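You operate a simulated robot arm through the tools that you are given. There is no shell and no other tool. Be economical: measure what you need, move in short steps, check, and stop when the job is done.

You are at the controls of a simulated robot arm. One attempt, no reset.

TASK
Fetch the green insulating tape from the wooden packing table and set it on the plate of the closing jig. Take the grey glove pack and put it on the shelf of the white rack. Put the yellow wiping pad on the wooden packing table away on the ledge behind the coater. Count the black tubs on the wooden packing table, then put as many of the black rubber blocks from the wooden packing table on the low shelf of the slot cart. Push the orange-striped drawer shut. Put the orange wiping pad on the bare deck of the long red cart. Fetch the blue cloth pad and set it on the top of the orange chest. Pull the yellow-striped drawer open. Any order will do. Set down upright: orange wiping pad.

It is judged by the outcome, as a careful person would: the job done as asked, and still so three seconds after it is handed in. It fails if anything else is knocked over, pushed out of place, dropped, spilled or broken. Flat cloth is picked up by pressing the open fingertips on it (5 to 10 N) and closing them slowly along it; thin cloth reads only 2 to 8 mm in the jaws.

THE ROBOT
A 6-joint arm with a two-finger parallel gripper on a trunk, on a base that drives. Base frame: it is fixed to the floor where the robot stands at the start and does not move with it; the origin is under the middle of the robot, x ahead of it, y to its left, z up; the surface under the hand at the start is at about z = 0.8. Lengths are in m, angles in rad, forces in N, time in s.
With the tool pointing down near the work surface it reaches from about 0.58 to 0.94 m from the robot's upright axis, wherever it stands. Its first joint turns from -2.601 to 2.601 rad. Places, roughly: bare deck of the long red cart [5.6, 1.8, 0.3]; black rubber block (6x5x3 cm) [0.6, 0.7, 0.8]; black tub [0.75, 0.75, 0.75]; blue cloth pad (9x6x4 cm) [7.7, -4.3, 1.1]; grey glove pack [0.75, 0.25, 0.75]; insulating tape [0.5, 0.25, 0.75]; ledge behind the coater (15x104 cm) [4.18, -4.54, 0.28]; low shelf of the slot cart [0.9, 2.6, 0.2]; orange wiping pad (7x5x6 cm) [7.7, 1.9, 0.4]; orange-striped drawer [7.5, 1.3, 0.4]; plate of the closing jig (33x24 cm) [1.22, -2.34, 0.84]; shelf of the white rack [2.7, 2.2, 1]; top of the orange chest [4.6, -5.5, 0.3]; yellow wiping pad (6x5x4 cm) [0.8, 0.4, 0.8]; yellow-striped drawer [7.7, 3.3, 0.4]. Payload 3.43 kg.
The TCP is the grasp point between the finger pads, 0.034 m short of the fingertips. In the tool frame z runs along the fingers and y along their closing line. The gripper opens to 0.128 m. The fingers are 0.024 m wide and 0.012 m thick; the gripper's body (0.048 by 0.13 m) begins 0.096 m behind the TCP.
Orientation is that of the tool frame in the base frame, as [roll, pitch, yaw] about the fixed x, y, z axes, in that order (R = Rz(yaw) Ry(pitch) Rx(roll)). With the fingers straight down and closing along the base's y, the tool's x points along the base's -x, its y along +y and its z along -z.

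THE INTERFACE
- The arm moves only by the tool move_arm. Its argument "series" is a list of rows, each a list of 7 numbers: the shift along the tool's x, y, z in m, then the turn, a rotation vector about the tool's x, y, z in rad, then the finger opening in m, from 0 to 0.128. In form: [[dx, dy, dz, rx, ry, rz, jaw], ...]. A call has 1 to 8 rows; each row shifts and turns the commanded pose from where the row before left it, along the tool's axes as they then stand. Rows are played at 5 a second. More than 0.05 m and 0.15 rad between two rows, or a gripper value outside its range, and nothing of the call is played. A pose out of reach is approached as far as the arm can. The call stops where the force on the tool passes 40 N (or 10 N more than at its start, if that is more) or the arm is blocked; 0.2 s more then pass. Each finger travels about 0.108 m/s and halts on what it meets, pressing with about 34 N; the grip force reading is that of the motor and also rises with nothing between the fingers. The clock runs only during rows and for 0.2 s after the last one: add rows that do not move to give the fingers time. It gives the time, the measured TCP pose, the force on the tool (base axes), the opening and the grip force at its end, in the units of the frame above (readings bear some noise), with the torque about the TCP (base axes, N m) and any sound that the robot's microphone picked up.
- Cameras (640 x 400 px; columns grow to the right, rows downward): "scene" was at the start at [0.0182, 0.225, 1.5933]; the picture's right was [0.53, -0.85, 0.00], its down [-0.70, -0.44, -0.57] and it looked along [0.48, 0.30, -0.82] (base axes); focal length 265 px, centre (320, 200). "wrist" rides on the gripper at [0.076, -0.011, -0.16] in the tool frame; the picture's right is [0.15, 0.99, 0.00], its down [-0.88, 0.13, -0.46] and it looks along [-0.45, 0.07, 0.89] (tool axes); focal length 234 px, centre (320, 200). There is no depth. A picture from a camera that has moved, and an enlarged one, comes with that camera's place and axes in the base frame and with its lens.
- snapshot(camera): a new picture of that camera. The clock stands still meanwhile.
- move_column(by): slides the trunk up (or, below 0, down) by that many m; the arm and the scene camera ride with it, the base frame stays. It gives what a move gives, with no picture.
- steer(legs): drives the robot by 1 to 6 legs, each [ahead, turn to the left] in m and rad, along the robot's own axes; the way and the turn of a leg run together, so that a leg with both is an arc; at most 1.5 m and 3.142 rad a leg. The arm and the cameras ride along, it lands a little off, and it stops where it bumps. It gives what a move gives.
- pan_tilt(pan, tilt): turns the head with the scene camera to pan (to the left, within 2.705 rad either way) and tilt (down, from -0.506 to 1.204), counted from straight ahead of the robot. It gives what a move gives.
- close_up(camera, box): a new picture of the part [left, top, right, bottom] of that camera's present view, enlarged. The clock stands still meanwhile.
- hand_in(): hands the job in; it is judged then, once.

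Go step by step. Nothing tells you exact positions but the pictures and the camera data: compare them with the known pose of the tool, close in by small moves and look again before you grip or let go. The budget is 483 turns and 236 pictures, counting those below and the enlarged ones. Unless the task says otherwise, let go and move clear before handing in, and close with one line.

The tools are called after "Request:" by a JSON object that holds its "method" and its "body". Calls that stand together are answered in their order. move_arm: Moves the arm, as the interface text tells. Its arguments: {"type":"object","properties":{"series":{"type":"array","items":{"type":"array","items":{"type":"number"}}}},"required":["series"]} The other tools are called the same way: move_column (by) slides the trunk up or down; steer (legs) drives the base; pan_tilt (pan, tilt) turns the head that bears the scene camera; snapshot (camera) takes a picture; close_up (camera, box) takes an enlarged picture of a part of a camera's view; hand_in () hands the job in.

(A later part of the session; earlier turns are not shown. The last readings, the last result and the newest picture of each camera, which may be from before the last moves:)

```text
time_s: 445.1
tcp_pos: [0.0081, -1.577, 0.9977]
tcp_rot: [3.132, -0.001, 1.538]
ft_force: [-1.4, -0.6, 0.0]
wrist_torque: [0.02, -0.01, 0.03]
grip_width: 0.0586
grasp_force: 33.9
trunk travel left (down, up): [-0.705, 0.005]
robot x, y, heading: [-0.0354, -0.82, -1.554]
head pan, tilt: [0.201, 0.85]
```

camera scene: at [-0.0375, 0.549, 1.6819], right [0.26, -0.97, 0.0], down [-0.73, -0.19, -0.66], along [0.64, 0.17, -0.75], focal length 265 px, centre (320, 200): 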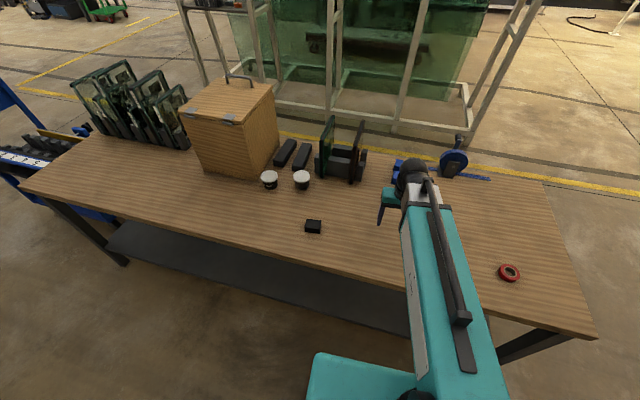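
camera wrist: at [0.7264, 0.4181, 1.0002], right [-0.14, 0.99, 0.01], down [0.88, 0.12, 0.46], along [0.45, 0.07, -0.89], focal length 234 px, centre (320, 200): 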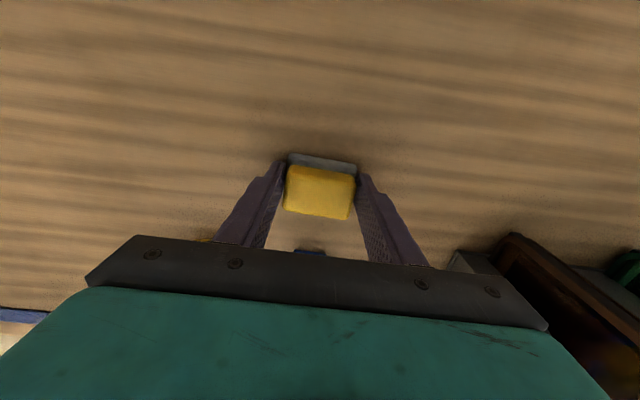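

Request:
{"method": "steer", "body": {"legs": [[0, 1.5], [1.4, 0], [0.8, 0], [0, -0.9]]}}

Request:
{"method": "pan_tilt", "body": {"pan": 0.0, "tilt": 0.3}}

Request:
{"method": "snapshot", "body": {"camera": "scene"}}

```text
time_s: 465.8
tcp_pos: [2.6519, -1.5064, 0.9977]
tcp_rot: [3.132, -0.002, 2.161]
ft_force: [0.1, -0.5, -0.9]
wrist_torque: [0.05, -0.02, 0.0]
grip_width: 0.0587
grasp_force: 34.0
trunk travel left (down, up): [-0.705, 0.005]
robot x, y, heading: [2.1614, -0.9295, -0.923]
head pan, tilt: [0.201, 0.85]
```

```text
time_s: 466.8
tcp_pos: [2.6522, -1.5065, 0.9977]
tcp_rot: [3.133, -0.003, 2.16]
ft_force: [-0.7, 0.1, -0.7]
wrist_torque: [0.01, -0.01, 0.01]
grip_width: 0.0586
grasp_force: 33.9
trunk travel left (down, up): [-0.705, 0.005]
robot x, y, heading: [2.1655, -0.9256, -0.92]
head pan, tilt: [0.0, 0.3]
```

```text
155 pictures are left
camera scene: at [2.3322, -0.8631, 1.7301], right [-0.8, -0.61, 0.0], down [-0.18, 0.24, -0.96], along [0.58, -0.76, -0.3], focal length 265 px, centre (320, 200)
```

scene: 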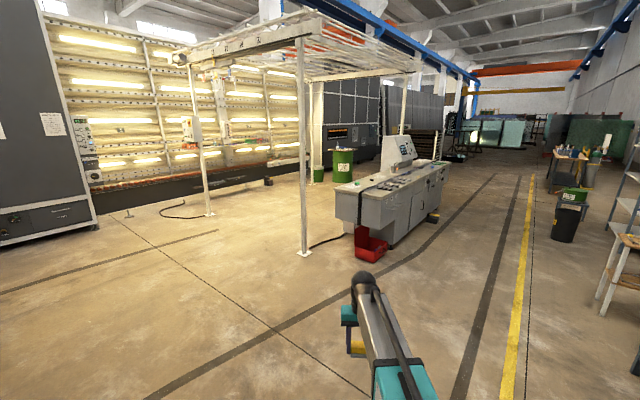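

The coater is the grey bench near (3.8, -4.5); its ledge should be on the +x side. I'll drive to about (5.2, -2.8), between the canopy posts, to look behind it.

Request:
{"method": "steer", "body": {"legs": [[0, 0.37], [1.5, 0], [1.5, 0]]}}

Request:
{"method": "pan_tilt", "body": {"pan": -0.7, "tilt": 0.4}}

Request:
{"method": "snapshot", "body": {"camera": "scene"}}

```text
time_s: 484.6
tcp_pos: [5.3182, -2.9156, 0.9985]
tcp_rot: [3.133, -0.004, 2.502]
ft_force: [-0.3, -0.2, -0.3]
wrist_torque: [-0.02, 0.01, 0.03]
grip_width: 0.0586
grasp_force: 34.0
trunk travel left (down, up): [-0.705, 0.005]
robot x, y, heading: [4.6642, -2.5323, -0.579]
head pan, tilt: [0.0, 0.3]
```

```text
time_s: 485.7
tcp_pos: [5.3179, -2.9152, 0.9986]
tcp_rot: [3.133, -0.002, 2.502]
ft_force: [0.0, 1.0, -0.5]
wrist_torque: [-0.02, 0.02, 0.0]
grip_width: 0.0587
grasp_force: 33.8
trunk travel left (down, up): [-0.705, 0.005]
robot x, y, heading: [4.6648, -2.5358, -0.582]
head pan, tilt: [-0.7, 0.4]
```

```text
154 pictures are left
camera scene: at [4.7492, -2.4551, 1.7209], right [-0.96, -0.29, 0.0], down [-0.11, 0.37, -0.92], along [0.26, -0.88, -0.39], focal length 265 px, centre (320, 200)
```

scene: 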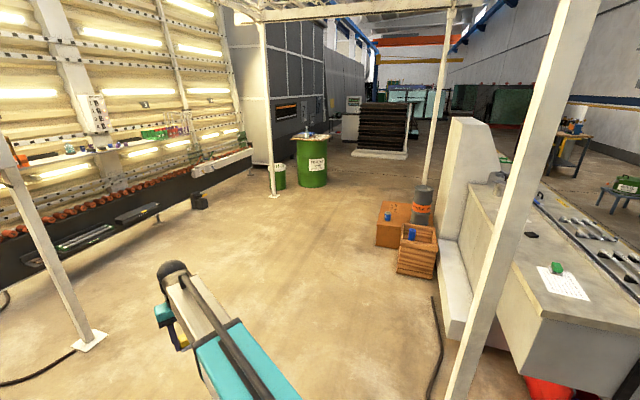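

Request:
{"method": "close_up", "body": {"camera": "scene", "box": [360, 160, 520, 360]}}

Request:
{"method": "close_up", "body": {"camera": "scene", "box": [20, 90, 260, 240]}}

```text
2.00 times, centred on (440, 260) of scene
camera zoom: at [4.7492, -2.4551, 1.7209], right [-0.96, -0.29, 0.0], down [-0.11, 0.37, -0.92], along [0.26, -0.88, -0.39], focal length 531 px, centre (80, 80)
```

zoom: 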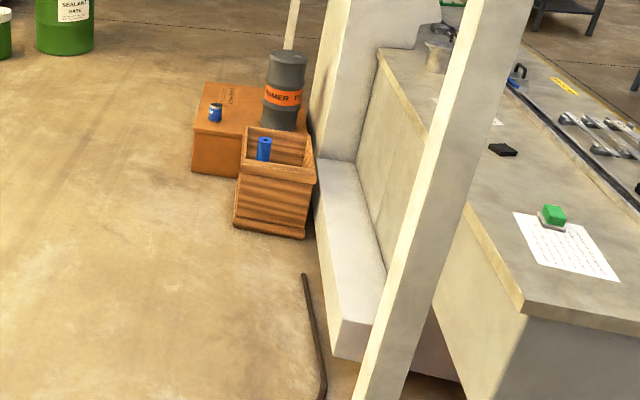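

```text
2.67 times, centred on (140, 165) of scene
camera zoom: at [4.7492, -2.4551, 1.7209], right [-0.96, -0.29, 0.0], down [-0.11, 0.37, -0.92], along [0.26, -0.88, -0.39], focal length 707 px, centre (800, 293)
```

zoom: 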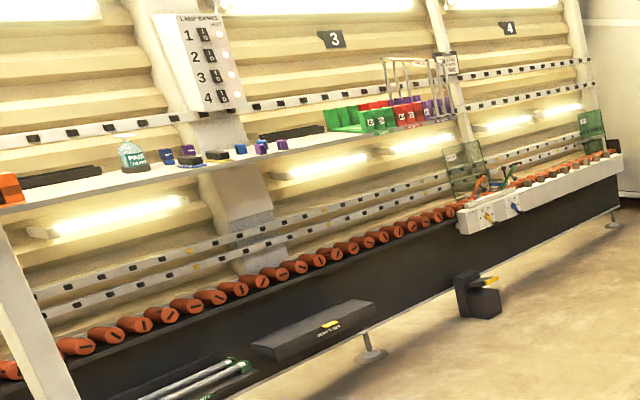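

The ledge is clear; I'll drive to about (5.0, -4.35) and face -x toward it.

Request:
{"method": "steer", "body": {"legs": [[0.5, 0], [0, -0.99]]}}

Request:
{"method": "steer", "body": {"legs": [[1.4, 0]]}}

```text
time_s: 492.5
tcp_pos: [5.1593, -3.5699, 0.9985]
tcp_rot: [3.134, -0.002, 1.534]
ft_force: [1.4, 0.6, -0.8]
wrist_torque: [0.01, 0.02, 0.01]
grip_width: 0.0587
grasp_force: 34.2
trunk travel left (down, up): [-0.705, 0.005]
robot x, y, heading: [5.0882, -2.8164, -1.544]
head pan, tilt: [-0.7, 0.4]
```

```text
time_s: 500.4
tcp_pos: [5.1592, -4.9761, 0.9974]
tcp_rot: [3.133, -0.001, 1.506]
ft_force: [0.0, -0.2, -0.5]
wrist_torque: [0.03, 0.01, 0.01]
grip_width: 0.0589
grasp_force: 34.0
trunk travel left (down, up): [-0.705, 0.005]
robot x, y, heading: [5.1091, -4.2195, -1.577]
head pan, tilt: [-0.7, 0.4]
```

Request:
{"method": "steer", "body": {"legs": [[0, -1.565]]}}

Request:
{"method": "pan_tilt", "body": {"pan": 0.1, "tilt": 0.8}}

Request:
{"method": "snapshot", "body": {"camera": "scene"}}

Request:
{"method": "snapshot", "body": {"camera": "wrist"}}

```text
time_s: 506.1
tcp_pos: [4.3528, -4.2889, 0.9985]
tcp_rot: [3.132, -0.003, -0.044]
ft_force: [-0.1, -0.2, -0.1]
wrist_torque: [0.01, 0.0, 0.03]
grip_width: 0.0588
grasp_force: 33.8
trunk travel left (down, up): [-0.705, 0.005]
robot x, y, heading: [5.1088, -4.2011, -3.11]
head pan, tilt: [-0.7, 0.4]
```

```text
time_s: 507.2
tcp_pos: [4.3531, -4.2879, 0.9984]
tcp_rot: [3.133, -0.002, -0.044]
ft_force: [-0.2, 0.7, -0.5]
wrist_torque: [-0.02, 0.06, 0.01]
grip_width: 0.0585
grasp_force: 34.2
trunk travel left (down, up): [-0.705, 0.005]
robot x, y, heading: [5.1081, -4.1962, -3.117]
head pan, tilt: [0.099, 0.799]
```

```text
151 pictures are left
camera scene: at [5.0791, -4.3756, 1.6859], right [-0.13, 0.99, 0.0], down [0.71, 0.09, -0.7], along [-0.69, -0.09, -0.72], focal length 265 px, centre (320, 200)
```

scene: 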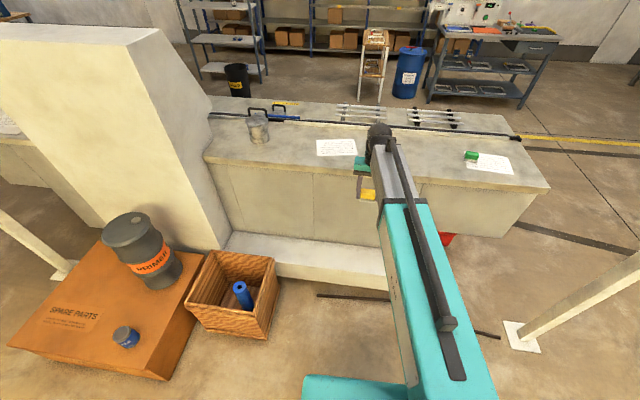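

```text
150 pictures are left
camera wrist: at [4.4296, -4.2788, 1.1577], right [0.1, -0.99, 0.01], down [-0.89, -0.09, 0.46], along [-0.45, -0.05, -0.89], focal length 234 px, centre (320, 200)
```

wrist: 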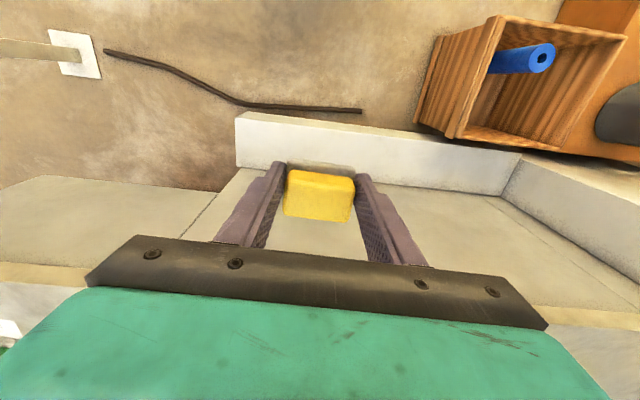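

The geometry matches: ledge top x≈4.11–4.27, y -5.06…-4.0, z≈0.28. I'll drive 0.1 m closer and lower the column.

Request:
{"method": "steer", "body": {"legs": [[0.1, 0]]}}

Request:
{"method": "move_column", "body": {"by": -0.4}}

Request:
{"method": "snapshot", "body": {"camera": "wrist"}}

```text
time_s: 508.4
tcp_pos: [4.2517, -4.291, 0.998]
tcp_rot: [3.134, -0.003, -0.044]
ft_force: [0.4, 0.2, -0.2]
wrist_torque: [-0.02, 0.01, 0.01]
grip_width: 0.0587
grasp_force: 34.2
trunk travel left (down, up): [-0.705, 0.005]
robot x, y, heading: [5.0072, -4.2035, -3.116]
head pan, tilt: [0.099, 0.799]
```

```text
time_s: 512.2
tcp_pos: [4.2537, -4.2906, 0.5981]
tcp_rot: [3.133, -0.002, -0.045]
ft_force: [-0.6, 0.7, -0.6]
wrist_torque: [0.03, 0.0, 0.0]
grip_width: 0.0586
grasp_force: 34.5
trunk travel left (down, up): [-0.305, 0.405]
robot x, y, heading: [5.006, -4.1999, -3.114]
head pan, tilt: [0.099, 0.799]
```

```text
149 pictures are left
camera wrist: at [4.3293, -4.2819, 0.7577], right [0.1, -0.99, 0.01], down [-0.89, -0.09, 0.46], along [-0.45, -0.05, -0.89], focal length 234 px, centre (320, 200)
```

wrist: 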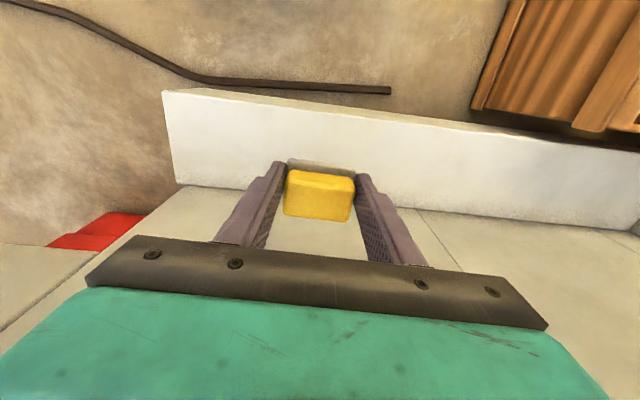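

Request:
{"method": "move_column", "body": {"by": -0.17}}

Request:
{"method": "move_arm", "body": {"series": [[-0.02, 0, 0, 0, 0, 0, 0.045], [-0.025, 0, 0, 0, 0, 0, 0.045], [-0.01, 0, 0.02, 0, 0, 0, 0.045], [0, 0, 0.02, 0, 0, 0, 0.045], [0, 0, 0.02, 0, 0, 0, 0.045]]}}

Request:
{"method": "snapshot", "body": {"camera": "wrist"}}

```text
time_s: 514.1
tcp_pos: [4.2533, -4.291, 0.4282]
tcp_rot: [3.132, -0.001, -0.044]
ft_force: [-0.1, -0.1, 0.0]
wrist_torque: [0.0, -0.02, 0.0]
grip_width: 0.0585
grasp_force: 33.8
trunk travel left (down, up): [-0.135, 0.575]
robot x, y, heading: [5.0109, -4.2, -3.111]
head pan, tilt: [0.099, 0.799]
```

```text
time_s: 515.3
tcp_pos: [4.1976, -4.2882, 0.3682]
tcp_rot: [3.134, 0.0, -0.043]
ft_force: [0.2, 0.5, -0.1]
wrist_torque: [-0.03, 0.04, -0.01]
grip_width: 0.0584
grasp_force: 33.8
trunk travel left (down, up): [-0.135, 0.575]
robot x, y, heading: [5.0069, -4.2026, -3.111]
head pan, tilt: [0.099, 0.799]
```

```text
148 pictures are left
camera wrist: at [4.2732, -4.2784, 0.5281], right [0.1, -0.99, 0.01], down [-0.89, -0.09, 0.46], along [-0.45, -0.06, -0.89], focal length 234 px, centre (320, 200)
```

wrist: 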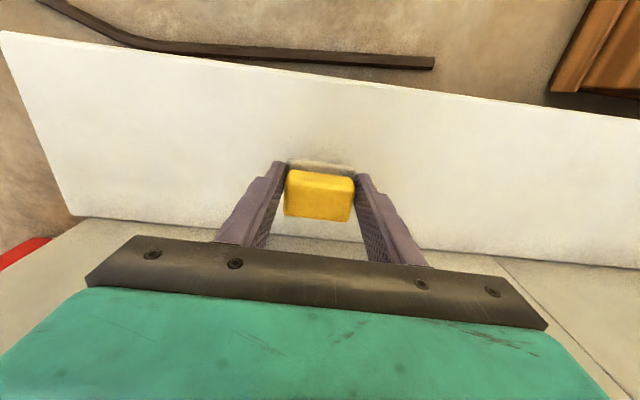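

Request:
{"method": "move_arm", "body": {"series": [[0, 0, 0.015, 0, 0, 0, 0.045], [0, 0, 0.015, 0, 0, 0, 0.045], [0, 0, 0.006, 0, 0, 0, 0.045], [0, 0, 0.003, 0, 0, 0, 0.045], [0, 0, 0, 0, 0, 0, 0.045]]}}

Request:
{"method": "move_arm", "body": {"series": [[0, 0, 0.003, 0, 0, 0, 0.045], [0, 0, 0, 0, 0, 0, 0.045]]}}

```text
time_s: 516.5
tcp_pos: [4.1987, -4.2894, 0.3293]
tcp_rot: [3.132, -0.002, -0.043]
ft_force: [0.4, 0.4, -1.1]
wrist_torque: [0.03, 0.02, -0.03]
grip_width: 0.0585
grasp_force: 34.0
trunk travel left (down, up): [-0.135, 0.575]
robot x, y, heading: [5.0039, -4.1957, -3.116]
head pan, tilt: [0.099, 0.799]
```

```text
time_s: 517.1
tcp_pos: [4.1979, -4.2904, 0.3263]
tcp_rot: [3.133, -0.002, -0.043]
ft_force: [-0.9, -0.2, 0.2]
wrist_torque: [-0.02, 0.0, 0.01]
grip_width: 0.0587
grasp_force: 33.9
trunk travel left (down, up): [-0.135, 0.575]
robot x, y, heading: [5.0092, -4.2049, -3.113]
head pan, tilt: [0.099, 0.799]
```

Request:
{"method": "move_arm", "body": {"series": [[0, 0, 0.003, 0, 0, 0, 0.045], [0, 0, 0.002, 0, 0, 0, 0.045], [0, 0, 0, 0, 0, 0, 0.045]]}}

```text
time_s: 517.9
tcp_pos: [4.1983, -4.2887, 0.3217]
tcp_rot: [3.133, -0.002, -0.044]
ft_force: [0.5, 0.6, -0.6]
wrist_torque: [0.0, -0.01, 0.02]
grip_width: 0.0586
grasp_force: 35.0
trunk travel left (down, up): [-0.135, 0.575]
robot x, y, heading: [5.0054, -4.2029, -3.112]
head pan, tilt: [0.099, 0.799]
```

Request:
{"method": "move_arm", "body": {"series": [[0, 0, 0.003, 0, 0, 0, 0.045], [0, 0, 0.0, 0, 0, 0, 0.045]]}}

Request:
{"method": "snapshot", "body": {"camera": "wrist"}}

```text
time_s: 518.5
tcp_pos: [4.1978, -4.2905, 0.3201]
tcp_rot: [3.134, 0.002, -0.045]
ft_force: [2.2, 0.0, 11.8]
wrist_torque: [0.33, -0.03, -0.04]
grip_width: 0.0584
grasp_force: 33.9
trunk travel left (down, up): [-0.135, 0.575]
robot x, y, heading: [5.0057, -4.2021, -3.113]
head pan, tilt: [0.099, 0.799]
```

```text
147 pictures are left
camera wrist: at [4.2742, -4.28, 0.4797], right [0.1, -0.99, 0.01], down [-0.88, -0.09, 0.46], along [-0.45, -0.06, -0.89], focal length 234 px, centre (320, 200)
```

wrist: 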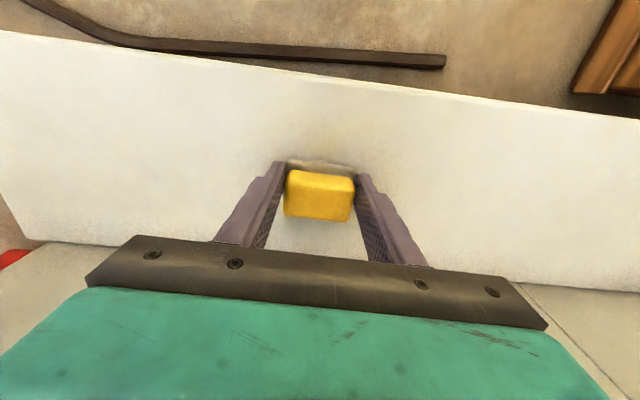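

Contact at 12 N. Releasing and rising.

Request:
{"method": "move_arm", "body": {"series": [[0, 0, 0, 0, 0, 0, 0.065], [0, 0, 0, 0, 0, 0, 0.085], [0, 0, -0.005, 0, 0, 0, 0.085], [0, 0, -0.025, 0, 0, 0, 0.085], [0, 0, -0.04, 0, 0, 0, 0.085], [0.02, 0, -0.04, 0, 0, 0, 0.085]]}}

Request:
{"method": "snapshot", "body": {"camera": "wrist"}}

Request:
{"method": "move_column", "body": {"by": 0.4}}

Request:
{"method": "move_column", "body": {"by": 0.17}}

```text
time_s: 519.9
tcp_pos: [4.2173, -4.2893, 0.4327]
tcp_rot: [3.133, -0.003, -0.044]
ft_force: [-0.3, 0.3, -1.1]
wrist_torque: [0.03, -0.05, 0.03]
grip_width: 0.085
grasp_force: 0.0
trunk travel left (down, up): [-0.135, 0.575]
robot x, y, heading: [5.0065, -4.2048, -3.111]
head pan, tilt: [0.099, 0.799]
```

```text
146 pictures are left
camera wrist: at [4.2936, -4.2806, 0.5927], right [0.1, -0.99, 0.01], down [-0.89, -0.09, 0.46], along [-0.45, -0.05, -0.89], focal length 234 px, centre (320, 200)
```

wrist: 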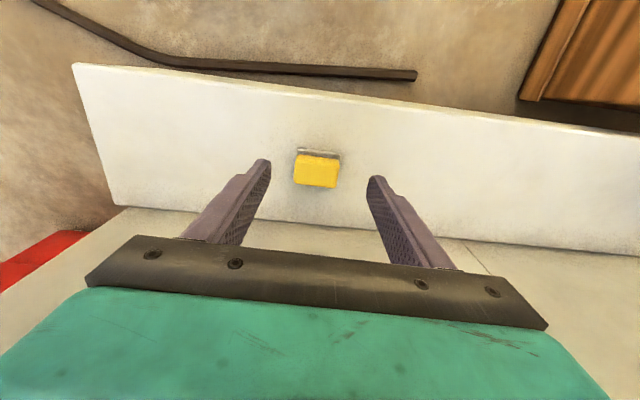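

```text
time_s: 523.8
tcp_pos: [4.217, -4.2889, 0.8331]
tcp_rot: [3.133, 0.0, -0.043]
ft_force: [-0.7, -0.9, -0.4]
wrist_torque: [-0.03, 0.0, -0.02]
grip_width: 0.0851
grasp_force: 0.2
trunk travel left (down, up): [-0.535, 0.175]
robot x, y, heading: [5.0074, -4.2004, -3.11]
head pan, tilt: [0.099, 0.799]
```

```text
time_s: 525.7
tcp_pos: [4.2179, -4.2891, 1.0027]
tcp_rot: [3.134, -0.002, -0.045]
ft_force: [0.3, 0.5, -0.9]
wrist_torque: [0.01, 0.01, 0.0]
grip_width: 0.085
grasp_force: 0.0
trunk travel left (down, up): [-0.705, 0.005]
robot x, y, heading: [5.0037, -4.2013, -3.112]
head pan, tilt: [0.099, 0.799]
```

Yellow pad is on the ledge. Now I'll turn to the lit wall at +x for the blue cloth pad.

Request:
{"method": "steer", "body": {"legs": [[0, 3.11], [0.9, 0]]}}

Request:
{"method": "pan_tilt", "body": {"pan": -0.1, "tilt": 0.4}}

Request:
{"method": "snapshot", "body": {"camera": "scene"}}

```text
time_s: 541.5
tcp_pos: [6.7104, -4.0584, 1.0035]
tcp_rot: [3.135, 0.0, 3.114]
ft_force: [-0.2, 0.1, 0.7]
wrist_torque: [0.0, 0.0, 0.02]
grip_width: 0.0847
grasp_force: 0.0
trunk travel left (down, up): [-0.705, 0.005]
robot x, y, heading: [5.9257, -4.1455, 0.03]
head pan, tilt: [0.099, 0.799]
```

```text
time_s: 542.3
tcp_pos: [6.7108, -4.0592, 1.0023]
tcp_rot: [3.133, -0.001, 3.109]
ft_force: [-0.1, -0.7, -0.7]
wrist_torque: [0.01, 0.0, -0.02]
grip_width: 0.0853
grasp_force: 0.2
trunk travel left (down, up): [-0.705, 0.005]
robot x, y, heading: [5.9244, -4.1438, 0.033]
head pan, tilt: [-0.099, 0.4]
```

```text
145 pictures are left
camera scene: at [5.9661, -3.979, 1.7209], right [-0.07, -1.0, 0.0], down [-0.39, 0.03, -0.92], along [0.92, -0.06, -0.39], focal length 265 px, centre (320, 200)
```

scene: 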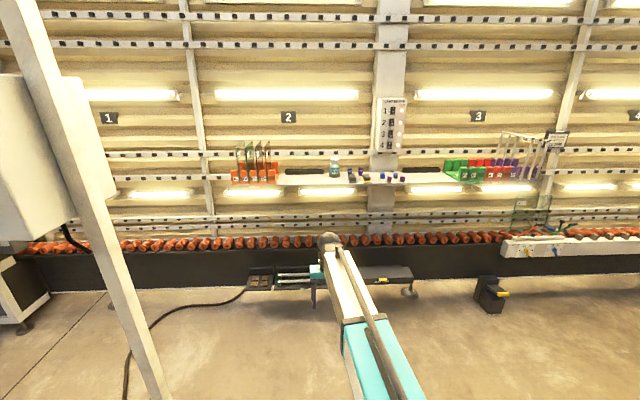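

Request:
{"method": "close_up", "body": {"camera": "scene", "box": [225, 140, 465, 270]}}

Request:
{"method": "close_up", "body": {"camera": "scene", "box": [320, 150, 420, 205]}}

```text
2.67 times, centred on (345, 205) of scene
camera zoom: at [5.9661, -3.979, 1.7209], right [-0.07, -1.0, 0.0], down [-0.39, 0.03, -0.92], along [0.92, -0.06, -0.39], focal length 707 px, centre (253, 187)
```

zoom: 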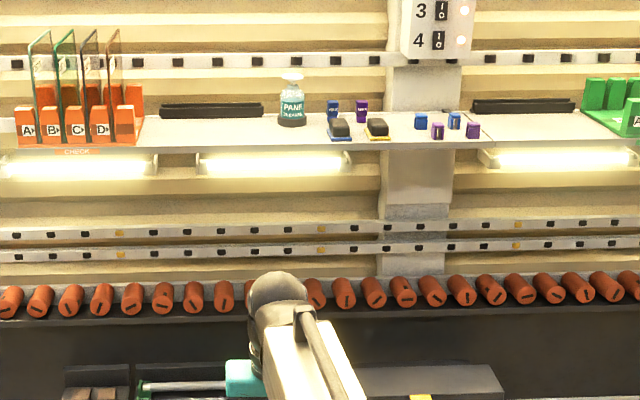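

```text
6.40 times, centred on (370, 178) of scene
camera zoom: at [5.9661, -3.979, 1.7209], right [-0.07, -1.0, 0.0], down [-0.39, 0.03, -0.92], along [0.92, -0.06, -0.39], focal length 1698 px, centre (0, 344)
```

zoom: 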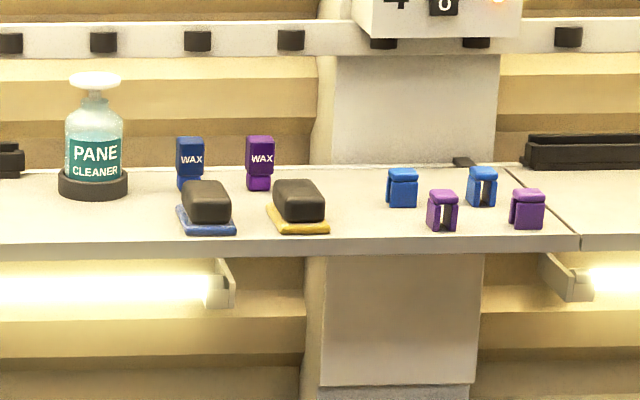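

The blue cloth pad (dark handle, blue base) is near (7.77, -4.33) on the shelf. I'll approach to x≈6.5 first.

Request:
{"method": "steer", "body": {"legs": [[0, -0.28], [0.6, 0], [0, 0.25]]}}

Request:
{"method": "move_arm", "body": {"series": [[0, -0.02, -0.02, 0, 0, 0, 0.085], [0, -0.03, -0.03, 0, 0, 0, 0.085], [0, -0.03, -0.03, 0, 0, 0, 0.085], [0, -0.03, -0.03, 0, 0, 0, 0.085], [0, 0, -0.03, 0, 0, 0, 0.085], [0, 0, -0.03, 0, 0, 0, 0.085], [0, 0, -0.02, 0, 0, 0, 0.085]]}}

Request:
{"method": "snapshot", "body": {"camera": "scene"}}

```text
time_s: 548.4
tcp_pos: [7.2994, -4.2339, 1.0037]
tcp_rot: [3.134, -0.001, 3.079]
ft_force: [0.5, -0.4, 0.9]
wrist_torque: [0.05, 0.04, -0.02]
grip_width: 0.0849
grasp_force: 0.0
trunk travel left (down, up): [-0.705, 0.005]
robot x, y, heading: [6.51, -4.2884, -0.01]
head pan, tilt: [-0.099, 0.4]
```

```text
time_s: 550.2
tcp_pos: [7.2955, -4.3455, 1.1916]
tcp_rot: [3.134, 0.01, 3.077]
ft_force: [7.7, -0.3, -13.9]
wrist_torque: [0.11, 0.36, 0.06]
grip_width: 0.0851
grasp_force: 0.2
trunk travel left (down, up): [-0.705, 0.005]
robot x, y, heading: [6.51, -4.2858, -0.015]
head pan, tilt: [-0.099, 0.4]
stopped in row 7: the force on the tool passed its limit at 45 N (the readings are from after the stop); the commanded pose is now the measured one
```

```text
142 pictures are left
camera scene: at [6.5601, -4.1235, 1.7209], right [-0.11, -0.99, 0.0], down [-0.39, 0.04, -0.92], along [0.92, -0.1, -0.39], focal length 265 px, centre (320, 200)
```

scene: 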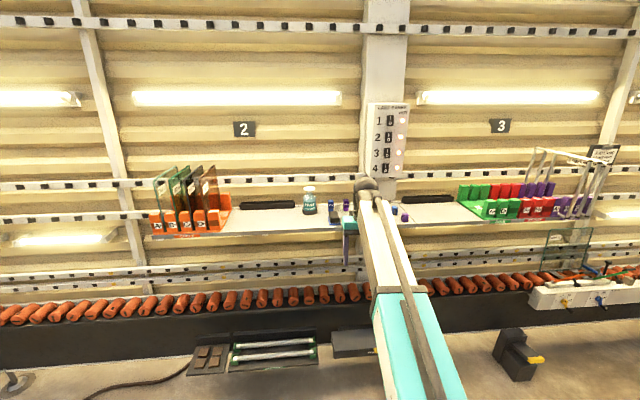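

Request:
{"method": "move_arm", "body": {"series": [[-0.015, 0, 0.01, 0, 0, 0, 0.085], [-0.02, 0, 0.005, 0, 0, 0, 0.085], [-0.02, 0, 0, 0, 0, 0, 0.085]]}}

Request:
{"method": "snapshot", "body": {"camera": "wrist"}}

Request:
{"method": "close_up", "body": {"camera": "scene", "box": [280, 170, 440, 270]}}

```text
time_s: 551.0
tcp_pos: [7.3502, -4.3487, 1.1787]
tcp_rot: [3.133, 0.004, 3.077]
ft_force: [-0.1, -0.8, -1.2]
wrist_torque: [0.0, -0.01, 0.01]
grip_width: 0.0851
grasp_force: 0.1
trunk travel left (down, up): [-0.705, 0.005]
robot x, y, heading: [6.5077, -4.285, -0.011]
head pan, tilt: [-0.099, 0.4]
```

```text
141 pictures are left
camera wrist: at [7.2727, -4.3565, 1.3376], right [-0.08, 1.0, 0.01], down [0.88, 0.07, 0.46], along [0.46, 0.05, -0.89], focal length 234 px, centre (320, 200)
```

wrist: 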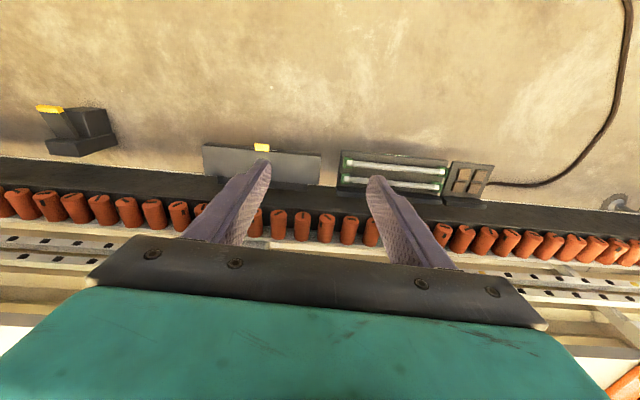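

```text
4.00 times, centred on (360, 220) of scene
camera zoom: at [6.5604, -4.1234, 1.7209], right [-0.11, -0.99, 0.0], down [-0.39, 0.04, -0.92], along [0.92, -0.1, -0.39], focal length 1061 px, centre (160, 120)
```

zoom: 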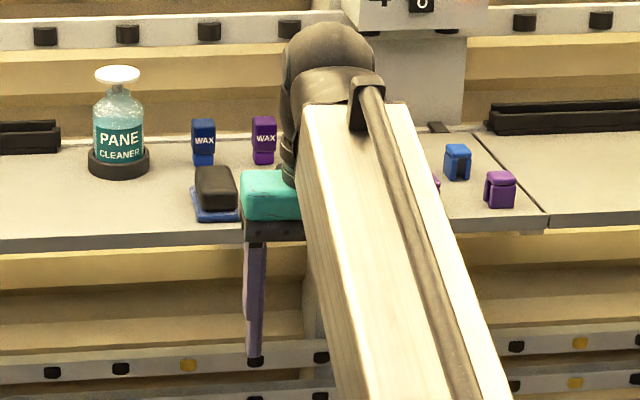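

Request:
{"method": "move_arm", "body": {"series": [[-0.015, 0.02, -0.01, 0, 0, 0, 0.085], [-0.015, 0.02, -0.015, 0, 0, 0, 0.085], [-0.01, 0, -0.01, 0, 0, 0, 0.085], [0, 0, -0.01, 0, 0, 0, 0.085]]}}

Request:
{"method": "steer", "body": {"legs": [[0.17, 0]]}}

Request:
{"method": "snapshot", "body": {"camera": "wrist"}}

```text
time_s: 552.0
tcp_pos: [7.3928, -4.3118, 1.2239]
tcp_rot: [3.135, 0.012, 3.077]
ft_force: [17.9, 2.1, -30.4]
wrist_torque: [-0.41, 0.62, -0.24]
grip_width: 0.085
grasp_force: 0.0
trunk travel left (down, up): [-0.705, 0.005]
robot x, y, heading: [6.514, -4.2837, -0.008]
head pan, tilt: [-0.099, 0.4]
```

```text
time_s: 552.9
tcp_pos: [7.421, -4.3112, 1.2238]
tcp_rot: [3.133, 0.013, 3.078]
ft_force: [4.5, -1.8, -6.4]
wrist_torque: [0.12, 0.24, 0.03]
grip_width: 0.0849
grasp_force: 0.1
trunk travel left (down, up): [-0.705, 0.005]
robot x, y, heading: [6.5352, -4.2842, -0.007]
head pan, tilt: [-0.099, 0.4]
stopped in leg 1: the force on the tool passed its limit at 45 N (the readings are from after the stop); the commanded pose is now the measured one
```

```text
139 pictures are left
camera wrist: at [7.3422, -4.3199, 1.3824], right [-0.08, 1.0, 0.01], down [0.88, 0.07, 0.47], along [0.47, 0.04, -0.88], focal length 234 px, centre (320, 200)
```

wrist: 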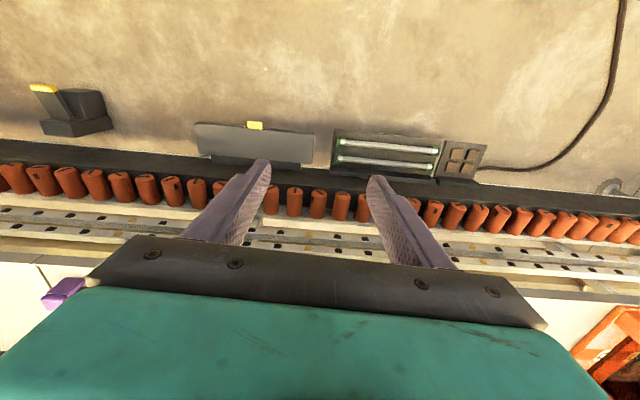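

Request:
{"method": "move_arm", "body": {"series": [[0, 0, 0.012, 0, 0, 0, 0.085], [0, 0, 0.015, 0, 0, 0, 0.085], [0, 0, 0, 0, 0, 0, 0.085]]}}

Request:
{"method": "steer", "body": {"legs": [[0.15, 0]]}}

Request:
{"method": "snapshot", "body": {"camera": "wrist"}}

```text
time_s: 553.7
tcp_pos: [7.4205, -4.3108, 1.1988]
tcp_rot: [3.133, 0.014, 3.077]
ft_force: [-0.2, -1.4, -0.3]
wrist_torque: [0.03, -0.01, -0.01]
grip_width: 0.0852
grasp_force: 0.0
trunk travel left (down, up): [-0.705, 0.005]
robot x, y, heading: [6.5374, -4.285, -0.014]
head pan, tilt: [-0.099, 0.4]
```

```text
time_s: 555.1
tcp_pos: [7.5742, -4.3146, 1.1956]
tcp_rot: [3.132, 0.013, 3.073]
ft_force: [0.1, 0.4, 0.8]
wrist_torque: [-0.01, 0.06, -0.05]
grip_width: 0.085
grasp_force: 0.1
trunk travel left (down, up): [-0.705, 0.005]
robot x, y, heading: [6.6885, -4.2856, -0.015]
head pan, tilt: [-0.099, 0.4]
```

```text
138 pictures are left
camera wrist: at [7.4959, -4.3228, 1.355], right [-0.08, 1.0, 0.01], down [0.88, 0.07, 0.47], along [0.47, 0.04, -0.88], focal length 234 px, centre (320, 200)
```

wrist: 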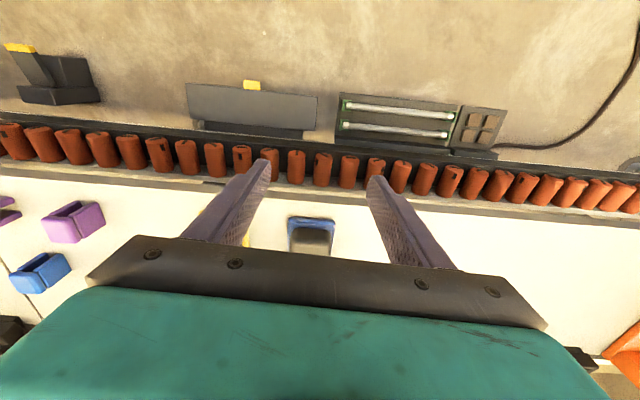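

The pad's front edge is at x≈7.652, centre about (7.695, -4.322), width 6 cm. I'll drive 0.12 m further to be over it.

Request:
{"method": "steer", "body": {"legs": [[0.1, 0]]}}

Request:
{"method": "snapshot", "body": {"camera": "wrist"}}

```text
time_s: 556.4
tcp_pos: [7.6743, -4.3196, 1.1966]
tcp_rot: [3.132, 0.014, 3.07]
ft_force: [0.7, 0.0, -0.5]
wrist_torque: [0.01, 0.04, 0.03]
grip_width: 0.0849
grasp_force: 0.1
trunk travel left (down, up): [-0.705, 0.005]
robot x, y, heading: [6.7887, -4.2883, -0.018]
head pan, tilt: [-0.099, 0.4]
```

```text
137 pictures are left
camera wrist: at [7.5971, -4.3278, 1.3546], right [-0.08, 1.0, 0.01], down [0.88, 0.06, 0.47], along [0.47, 0.04, -0.88], focal length 234 px, centre (320, 200)
```

wrist: 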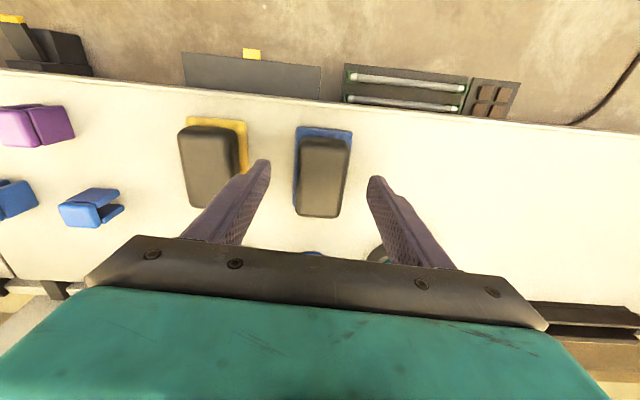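

Request:
{"method": "move_arm", "body": {"series": [[-0.008, 0, 0.008, 0, 0, -0.035, 0.08], [-0.008, 0, 0.012, 0, 0, -0.035, 0.08], [0, 0, 0.012, 0, 0, 0, 0.08], [0, 0, 0, 0, 0, 0, 0.08]]}}

Request:
{"method": "snapshot", "body": {"camera": "wrist"}}

Request:
{"method": "close_up", "body": {"camera": "scene", "box": [260, 170, 420, 270]}}

```text
time_s: 557.4
tcp_pos: [7.6916, -4.3203, 1.165]
tcp_rot: [3.131, 0.014, -3.141]
ft_force: [0.2, -0.1, 0.6]
wrist_torque: [0.02, 0.0, 0.0]
grip_width: 0.08
grasp_force: 0.0
trunk travel left (down, up): [-0.705, 0.005]
robot x, y, heading: [6.7877, -4.2883, -0.011]
head pan, tilt: [-0.099, 0.4]
```

```text
136 pictures are left
camera wrist: at [7.6131, -4.3335, 1.324], right [-0.15, 0.99, 0.01], down [0.87, 0.13, 0.47], along [0.46, 0.07, -0.88], focal length 234 px, centre (320, 200)
```

wrist: 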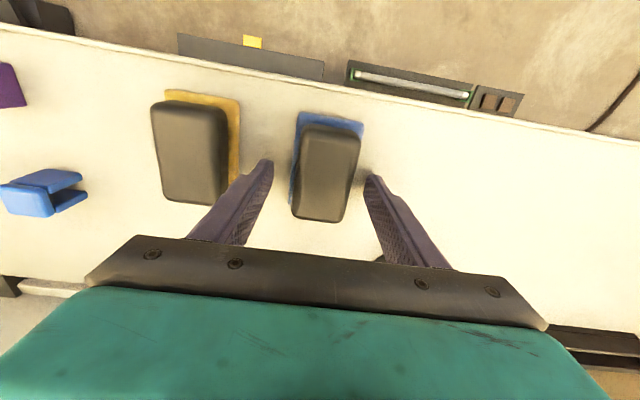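

```text
4.00 times, centred on (340, 220) of scene
camera zoom: at [6.8403, -4.1272, 1.7209], right [-0.11, -0.99, 0.0], down [-0.39, 0.04, -0.92], along [0.92, -0.11, -0.39], focal length 1061 px, centre (240, 120)
```

zoom: 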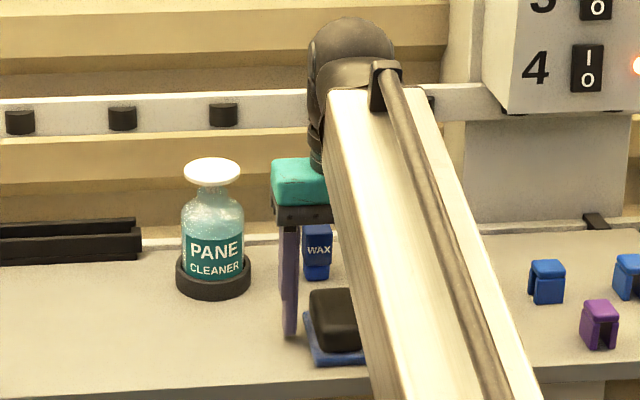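

Request:
{"method": "move_arm", "body": {"series": [[0, 0.002, 0.008, 0, 0, 0, 0.08], [0, 0, 0.006, 0, 0, 0, 0.08], [0, 0, 0, 0, 0, 0, 0.065], [0, 0, 0, 0, 0, 0, 0.05], [0, 0, 0, 0, 0, 0, 0.035], [0, 0, 0, 0, 0, 0, 0.03], [0, 0, 0, 0, 0, 0, 0.03]]}}

Request:
{"method": "snapshot", "body": {"camera": "wrist"}}

```text
time_s: 558.1
tcp_pos: [7.6907, -4.3226, 1.1604]
tcp_rot: [3.141, 0.026, 3.14]
ft_force: [-5.1, -3.4, 13.2]
wrist_torque: [0.45, 0.27, 0.08]
grip_width: 0.0654
grasp_force: 0.1
trunk travel left (down, up): [-0.705, 0.005]
robot x, y, heading: [6.7876, -4.2888, -0.017]
head pan, tilt: [-0.099, 0.4]
stopped in row 3: the force on the tool passed its limit at 44 N (the readings are from after the stop); the commanded pose is now the measured one
```

```text
134 pictures are left
camera wrist: at [7.6113, -4.3342, 1.317], right [-0.15, 0.99, 0.0], down [0.87, 0.13, 0.48], along [0.47, 0.07, -0.88], focal length 234 px, centre (320, 200)
```

wrist: 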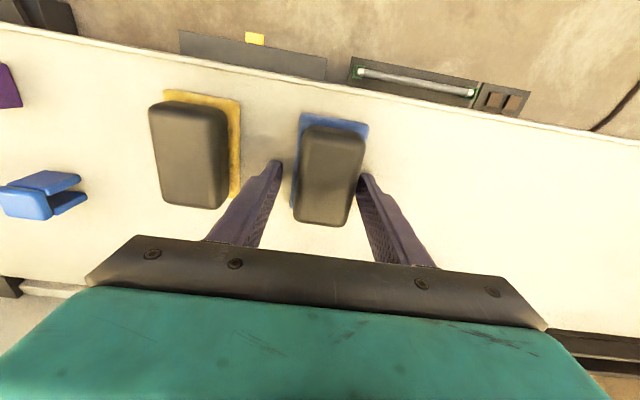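

The tips touched the shelf at TCP z≈1.158. I'll lift 4 mm and close.

Request:
{"method": "move_arm", "body": {"series": [[0, 0.002, -0.005, 0, 0, 0, 0.065], [0, 0, 0, 0, 0, 0, 0.055], [0, 0, 0, 0, 0, 0, 0.04], [0, 0, 0, 0, 0, 0, 0.03], [0, 0, 0, 0, 0, 0, 0.03]]}}

Request:
{"method": "snapshot", "body": {"camera": "wrist"}}

```text
time_s: 559.3
tcp_pos: [7.6926, -4.3204, 1.1615]
tcp_rot: [3.141, 0.024, 3.14]
ft_force: [0.8, -0.4, 0.4]
wrist_torque: [0.0, -0.01, 0.02]
grip_width: 0.0541
grasp_force: 33.9
trunk travel left (down, up): [-0.705, 0.005]
robot x, y, heading: [6.79, -4.2877, -0.015]
head pan, tilt: [-0.099, 0.4]
```

```text
133 pictures are left
camera wrist: at [7.6139, -4.3315, 1.3194], right [-0.15, 0.99, 0.0], down [0.87, 0.13, 0.48], along [0.47, 0.07, -0.88], focal length 234 px, centre (320, 200)
```

wrist: 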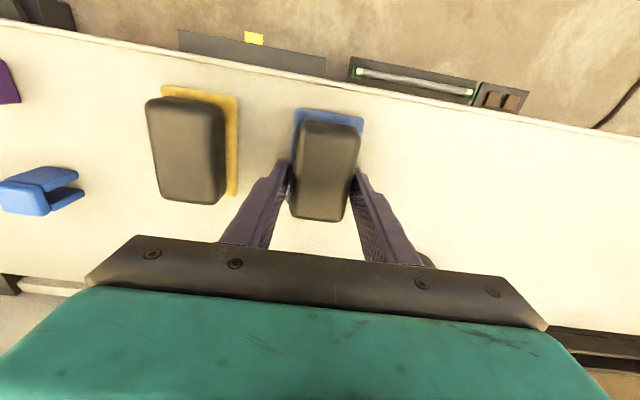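

Gripped (0.054). I'll lift 3.5 cm and back out.

Request:
{"method": "move_arm", "body": {"series": [[0, 0, -0.008, 0, 0, 0, 0.03], [0, 0, -0.013, 0, 0, 0, 0.03], [0, 0, -0.01, 0, 0, 0, 0.03], [0, 0, 0, 0, 0, 0, 0.03]]}}

Request:
{"method": "snapshot", "body": {"camera": "wrist"}}

```text
time_s: 560.3
tcp_pos: [7.6925, -4.3194, 1.1921]
tcp_rot: [-3.141, 0.021, 3.14]
ft_force: [0.1, 0.3, -0.8]
wrist_torque: [0.01, -0.01, 0.0]
grip_width: 0.0541
grasp_force: 34.1
trunk travel left (down, up): [-0.705, 0.005]
robot x, y, heading: [6.7892, -4.292, -0.016]
head pan, tilt: [-0.099, 0.4]
```

```text
132 pictures are left
camera wrist: at [7.6131, -4.331, 1.3505], right [-0.15, 0.99, 0.0], down [0.87, 0.13, 0.48], along [0.47, 0.07, -0.88], focal length 234 px, centre (320, 200)
```

wrist: 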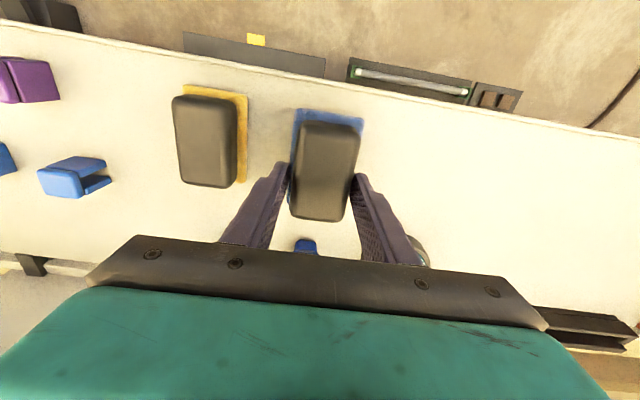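

Request:
{"method": "steer", "body": {"legs": [[-0.6, 0]]}}

Request:
{"method": "move_arm", "body": {"series": [[0, 0, 0.02, 0, 0, 0, 0.03], [0.01, 0, 0.03, 0, 0, 0, 0.03], [0.02, 0, 0.03, 0, 0, 0, 0.03], [0.03, 0, 0.03, 0, 0, 0, 0.03], [0.03, 0, 0.02, 0, 0, 0, 0.03], [0.03, 0, 0.02, 0, 0, 0, 0.03], [0.02, 0, 0.02, 0, 0, 0, 0.03]]}}

Request:
{"method": "steer", "body": {"legs": [[0, -2.02], [1.5, 0]]}}

```text
time_s: 564.1
tcp_pos: [7.0943, -4.3025, 1.1926]
tcp_rot: [-3.14, 0.026, -3.131]
ft_force: [-0.6, 0.5, -0.3]
wrist_torque: [0.01, -0.05, 0.01]
grip_width: 0.054
grasp_force: 33.6
trunk travel left (down, up): [-0.705, 0.005]
robot x, y, heading: [6.1875, -4.2829, -0.003]
head pan, tilt: [-0.099, 0.4]
```

```text
time_s: 565.7
tcp_pos: [6.9583, -4.3046, 1.0184]
tcp_rot: [3.141, 0.024, -3.13]
ft_force: [0.6, -0.6, -1.0]
wrist_torque: [0.04, 0.01, -0.02]
grip_width: 0.054
grasp_force: 34.4
trunk travel left (down, up): [-0.705, 0.005]
robot x, y, heading: [6.1895, -4.2865, -0.002]
head pan, tilt: [-0.099, 0.4]
```

```text
time_s: 580.7
tcp_pos: [5.2157, -6.3258, 1.0172]
tcp_rot: [3.141, 0.025, 1.141]
ft_force: [0.6, 0.4, 0.0]
wrist_torque: [-0.04, 0.02, 0.0]
grip_width: 0.0541
grasp_force: 34.1
trunk travel left (down, up): [-0.705, 0.005]
robot x, y, heading: [5.5635, -5.6366, -2.018]
head pan, tilt: [-0.099, 0.4]
```

Request:
{"method": "steer", "body": {"legs": [[0, -1.12]]}}

Request:
{"method": "pan_tilt", "body": {"pan": -0.1, "tilt": 0.9}}

Request:
{"method": "snapshot", "body": {"camera": "scene"}}

Request:
{"method": "snapshot", "body": {"camera": "wrist"}}

```text
time_s: 584.9
tcp_pos: [4.7933, -5.6487, 1.0174]
tcp_rot: [-3.141, 0.025, 0.053]
ft_force: [0.4, -0.5, -1.5]
wrist_torque: [0.05, 0.01, 0.0]
grip_width: 0.0539
grasp_force: 33.3
trunk travel left (down, up): [-0.705, 0.005]
robot x, y, heading: [5.5594, -5.6118, -3.096]
head pan, tilt: [-0.099, 0.4]
```

```text
time_s: 585.8
tcp_pos: [4.794, -5.6492, 1.0174]
tcp_rot: [-3.14, 0.025, 0.052]
ft_force: [0.1, -0.4, -1.0]
wrist_torque: [0.01, 0.02, -0.02]
grip_width: 0.054
grasp_force: 33.4
trunk travel left (down, up): [-0.705, 0.005]
robot x, y, heading: [5.5627, -5.6169, -3.097]
head pan, tilt: [-0.099, 0.901]
```

```text
131 pictures are left
camera scene: at [5.5416, -5.7808, 1.678], right [0.05, 1.0, 0.0], down [0.78, -0.04, -0.62], along [-0.62, 0.03, -0.78], focal length 265 px, centre (320, 200)
```

scene: 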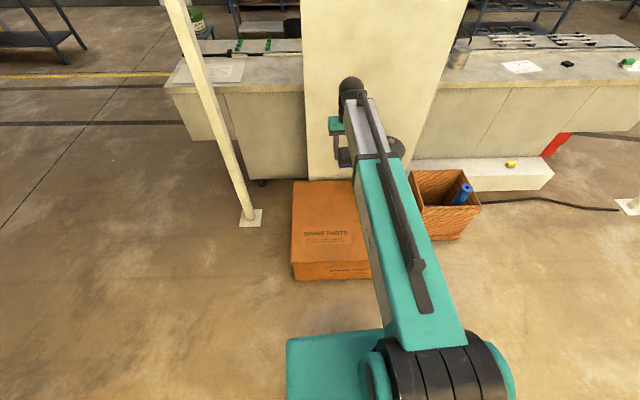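

```text
130 pictures are left
camera wrist: at [4.8717, -5.6334, 1.1755], right [0.2, -0.98, 0.0], down [-0.86, -0.18, 0.48], along [-0.47, -0.09, -0.88], focal length 234 px, centre (320, 200)
```

wrist: 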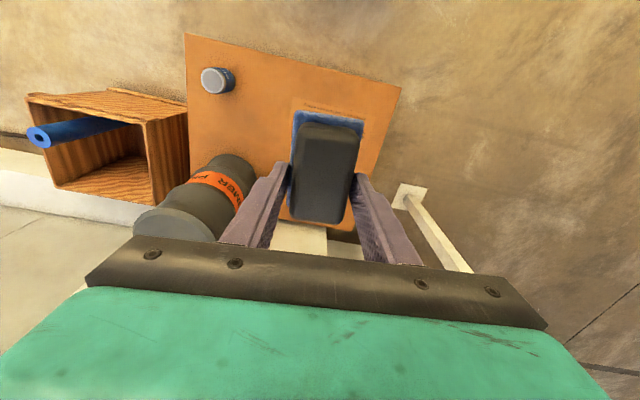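

The chest top is x 4.3–4.88, y -5.9…-5.2, with the barrel and can on the far right. I'll place the pad at about (4.70, -5.65).

Request:
{"method": "steer", "body": {"legs": [[0.09, 0]]}}

Request:
{"method": "move_column", "body": {"by": -0.4}}

Request:
{"method": "move_column", "body": {"by": -0.17}}

Request:
{"method": "snapshot", "body": {"camera": "wrist"}}

```text
time_s: 587.0
tcp_pos: [4.6976, -5.653, 1.0157]
tcp_rot: [-3.141, 0.024, 0.052]
ft_force: [-1.1, 0.1, -0.5]
wrist_torque: [-0.01, -0.05, 0.01]
grip_width: 0.0541
grasp_force: 34.0
trunk travel left (down, up): [-0.705, 0.005]
robot x, y, heading: [5.4675, -5.621, -3.1]
head pan, tilt: [-0.099, 0.901]
```

```text
time_s: 590.8
tcp_pos: [4.6994, -5.6535, 0.6192]
tcp_rot: [-3.141, 0.024, 0.051]
ft_force: [-0.1, 0.0, -0.2]
wrist_torque: [-0.01, 0.01, 0.0]
grip_width: 0.0543
grasp_force: 33.6
trunk travel left (down, up): [-0.305, 0.405]
robot x, y, heading: [5.4657, -5.621, -3.1]
head pan, tilt: [-0.099, 0.901]
```

```text
time_s: 592.7
tcp_pos: [4.7003, -5.6537, 0.4467]
tcp_rot: [-3.141, 0.027, 0.054]
ft_force: [-0.1, 0.3, 0.2]
wrist_torque: [0.0, 0.01, -0.03]
grip_width: 0.0541
grasp_force: 33.8
trunk travel left (down, up): [-0.135, 0.575]
robot x, y, heading: [5.4721, -5.6286, -3.098]
head pan, tilt: [-0.099, 0.901]
```

```text
129 pictures are left
camera wrist: at [4.7778, -5.6378, 0.6055], right [0.2, -0.98, 0.0], down [-0.86, -0.18, 0.48], along [-0.47, -0.09, -0.88], focal length 234 px, centre (320, 200)
```

wrist: 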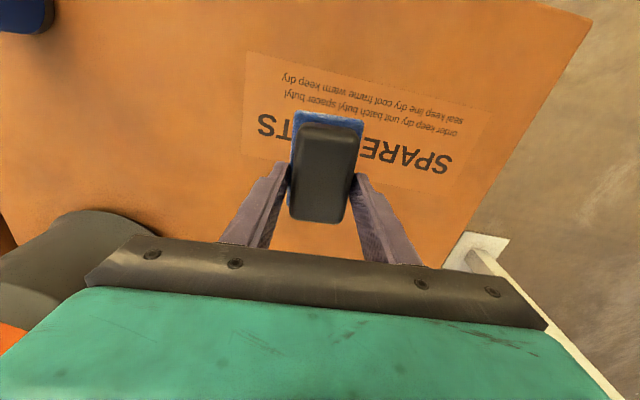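

Request:
{"method": "move_arm", "body": {"series": [[0, 0, 0.02, 0, 0, 0, 0.03], [0, 0, 0.03, 0, 0, 0, 0.03], [0, 0, 0.025, 0, 0, 0, 0.03], [0, 0, 0.01, 0, 0, 0, 0.03], [0, 0, 0.005, 0, 0, 0, 0.03], [0, 0, 0, 0, 0, 0, 0.03]]}}

Request:
{"method": "move_arm", "body": {"series": [[0, 0, 0.005, 0, 0, 0, 0.03], [0, 0, 0.003, 0, 0, 0, 0.03], [0, 0, 0, 0, 0, 0, 0.03]]}}

```text
time_s: 594.1
tcp_pos: [4.698, -5.6516, 0.3571]
tcp_rot: [-3.14, 0.025, 0.052]
ft_force: [0.4, 0.1, -1.0]
wrist_torque: [0.0, 0.0, 0.01]
grip_width: 0.0541
grasp_force: 33.8
trunk travel left (down, up): [-0.135, 0.575]
robot x, y, heading: [5.4687, -5.6217, -3.097]
head pan, tilt: [-0.099, 0.901]
```

```text
time_s: 594.9
tcp_pos: [4.698, -5.6523, 0.3497]
tcp_rot: [-3.141, 0.024, 0.052]
ft_force: [-0.5, 0.0, -1.6]
wrist_torque: [0.0, 0.0, -0.03]
grip_width: 0.0538
grasp_force: 34.0
trunk travel left (down, up): [-0.135, 0.575]
robot x, y, heading: [5.4672, -5.6208, -3.094]
head pan, tilt: [-0.099, 0.901]
```

Request:
{"method": "move_arm", "body": {"series": [[0, 0, 0.004, 0, 0, 0, 0.03], [0, 0, 0.003, 0, 0, 0, 0.03], [0, 0, 0, 0, 0, 0, 0.03]]}}

Request:
{"method": "move_arm", "body": {"series": [[0, 0, 0.003, 0, 0, 0, 0.03], [0, 0, 0, 0, 0, 0, 0.03]]}}

```text
time_s: 595.7
tcp_pos: [4.6973, -5.6528, 0.3423]
tcp_rot: [-3.141, 0.025, 0.052]
ft_force: [-0.3, -0.3, -0.9]
wrist_torque: [0.01, 0.01, 0.01]
grip_width: 0.0539
grasp_force: 34.0
trunk travel left (down, up): [-0.135, 0.575]
robot x, y, heading: [5.4691, -5.6199, -3.103]
head pan, tilt: [-0.099, 0.901]
```

```text
time_s: 596.3
tcp_pos: [4.6974, -5.6525, 0.3402]
tcp_rot: [-3.141, 0.023, 0.052]
ft_force: [0.2, 0.1, -1.3]
wrist_torque: [-0.01, 0.01, 0.01]
grip_width: 0.054
grasp_force: 34.0
trunk travel left (down, up): [-0.135, 0.575]
robot x, y, heading: [5.4697, -5.6233, -3.095]
head pan, tilt: [-0.099, 0.901]
```

Request:
{"method": "move_arm", "body": {"series": [[0, 0, 0.003, 0, 0, 0, 0.03], [0, 0, 0.003, 0, 0, 0, 0.03], [0, 0, 0, 0, 0, 0, 0.03]]}}

Request:
{"method": "snapshot", "body": {"camera": "wrist"}}

```text
time_s: 597.1
tcp_pos: [4.697, -5.6533, 0.3343]
tcp_rot: [-3.14, 0.025, 0.052]
ft_force: [-2.8, 1.0, 15.3]
wrist_torque: [0.09, -0.63, 0.08]
grip_width: 0.0541
grasp_force: 34.2
trunk travel left (down, up): [-0.135, 0.575]
robot x, y, heading: [5.4648, -5.6231, -3.091]
head pan, tilt: [-0.099, 0.901]
```

```text
128 pictures are left
camera wrist: at [4.7767, -5.6378, 0.4931], right [0.2, -0.98, 0.0], down [-0.86, -0.18, 0.48], along [-0.47, -0.09, -0.88], focal length 234 px, centre (320, 200)
```

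wrist: 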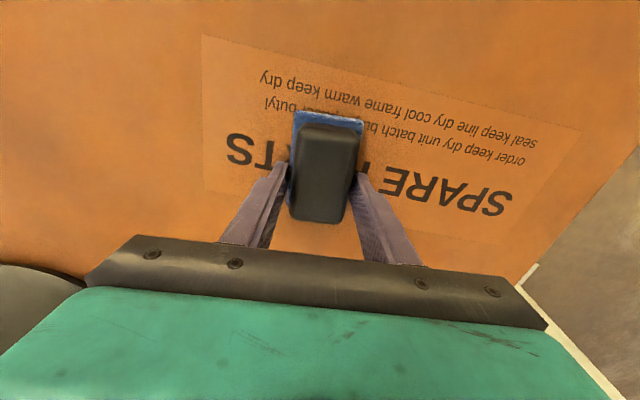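

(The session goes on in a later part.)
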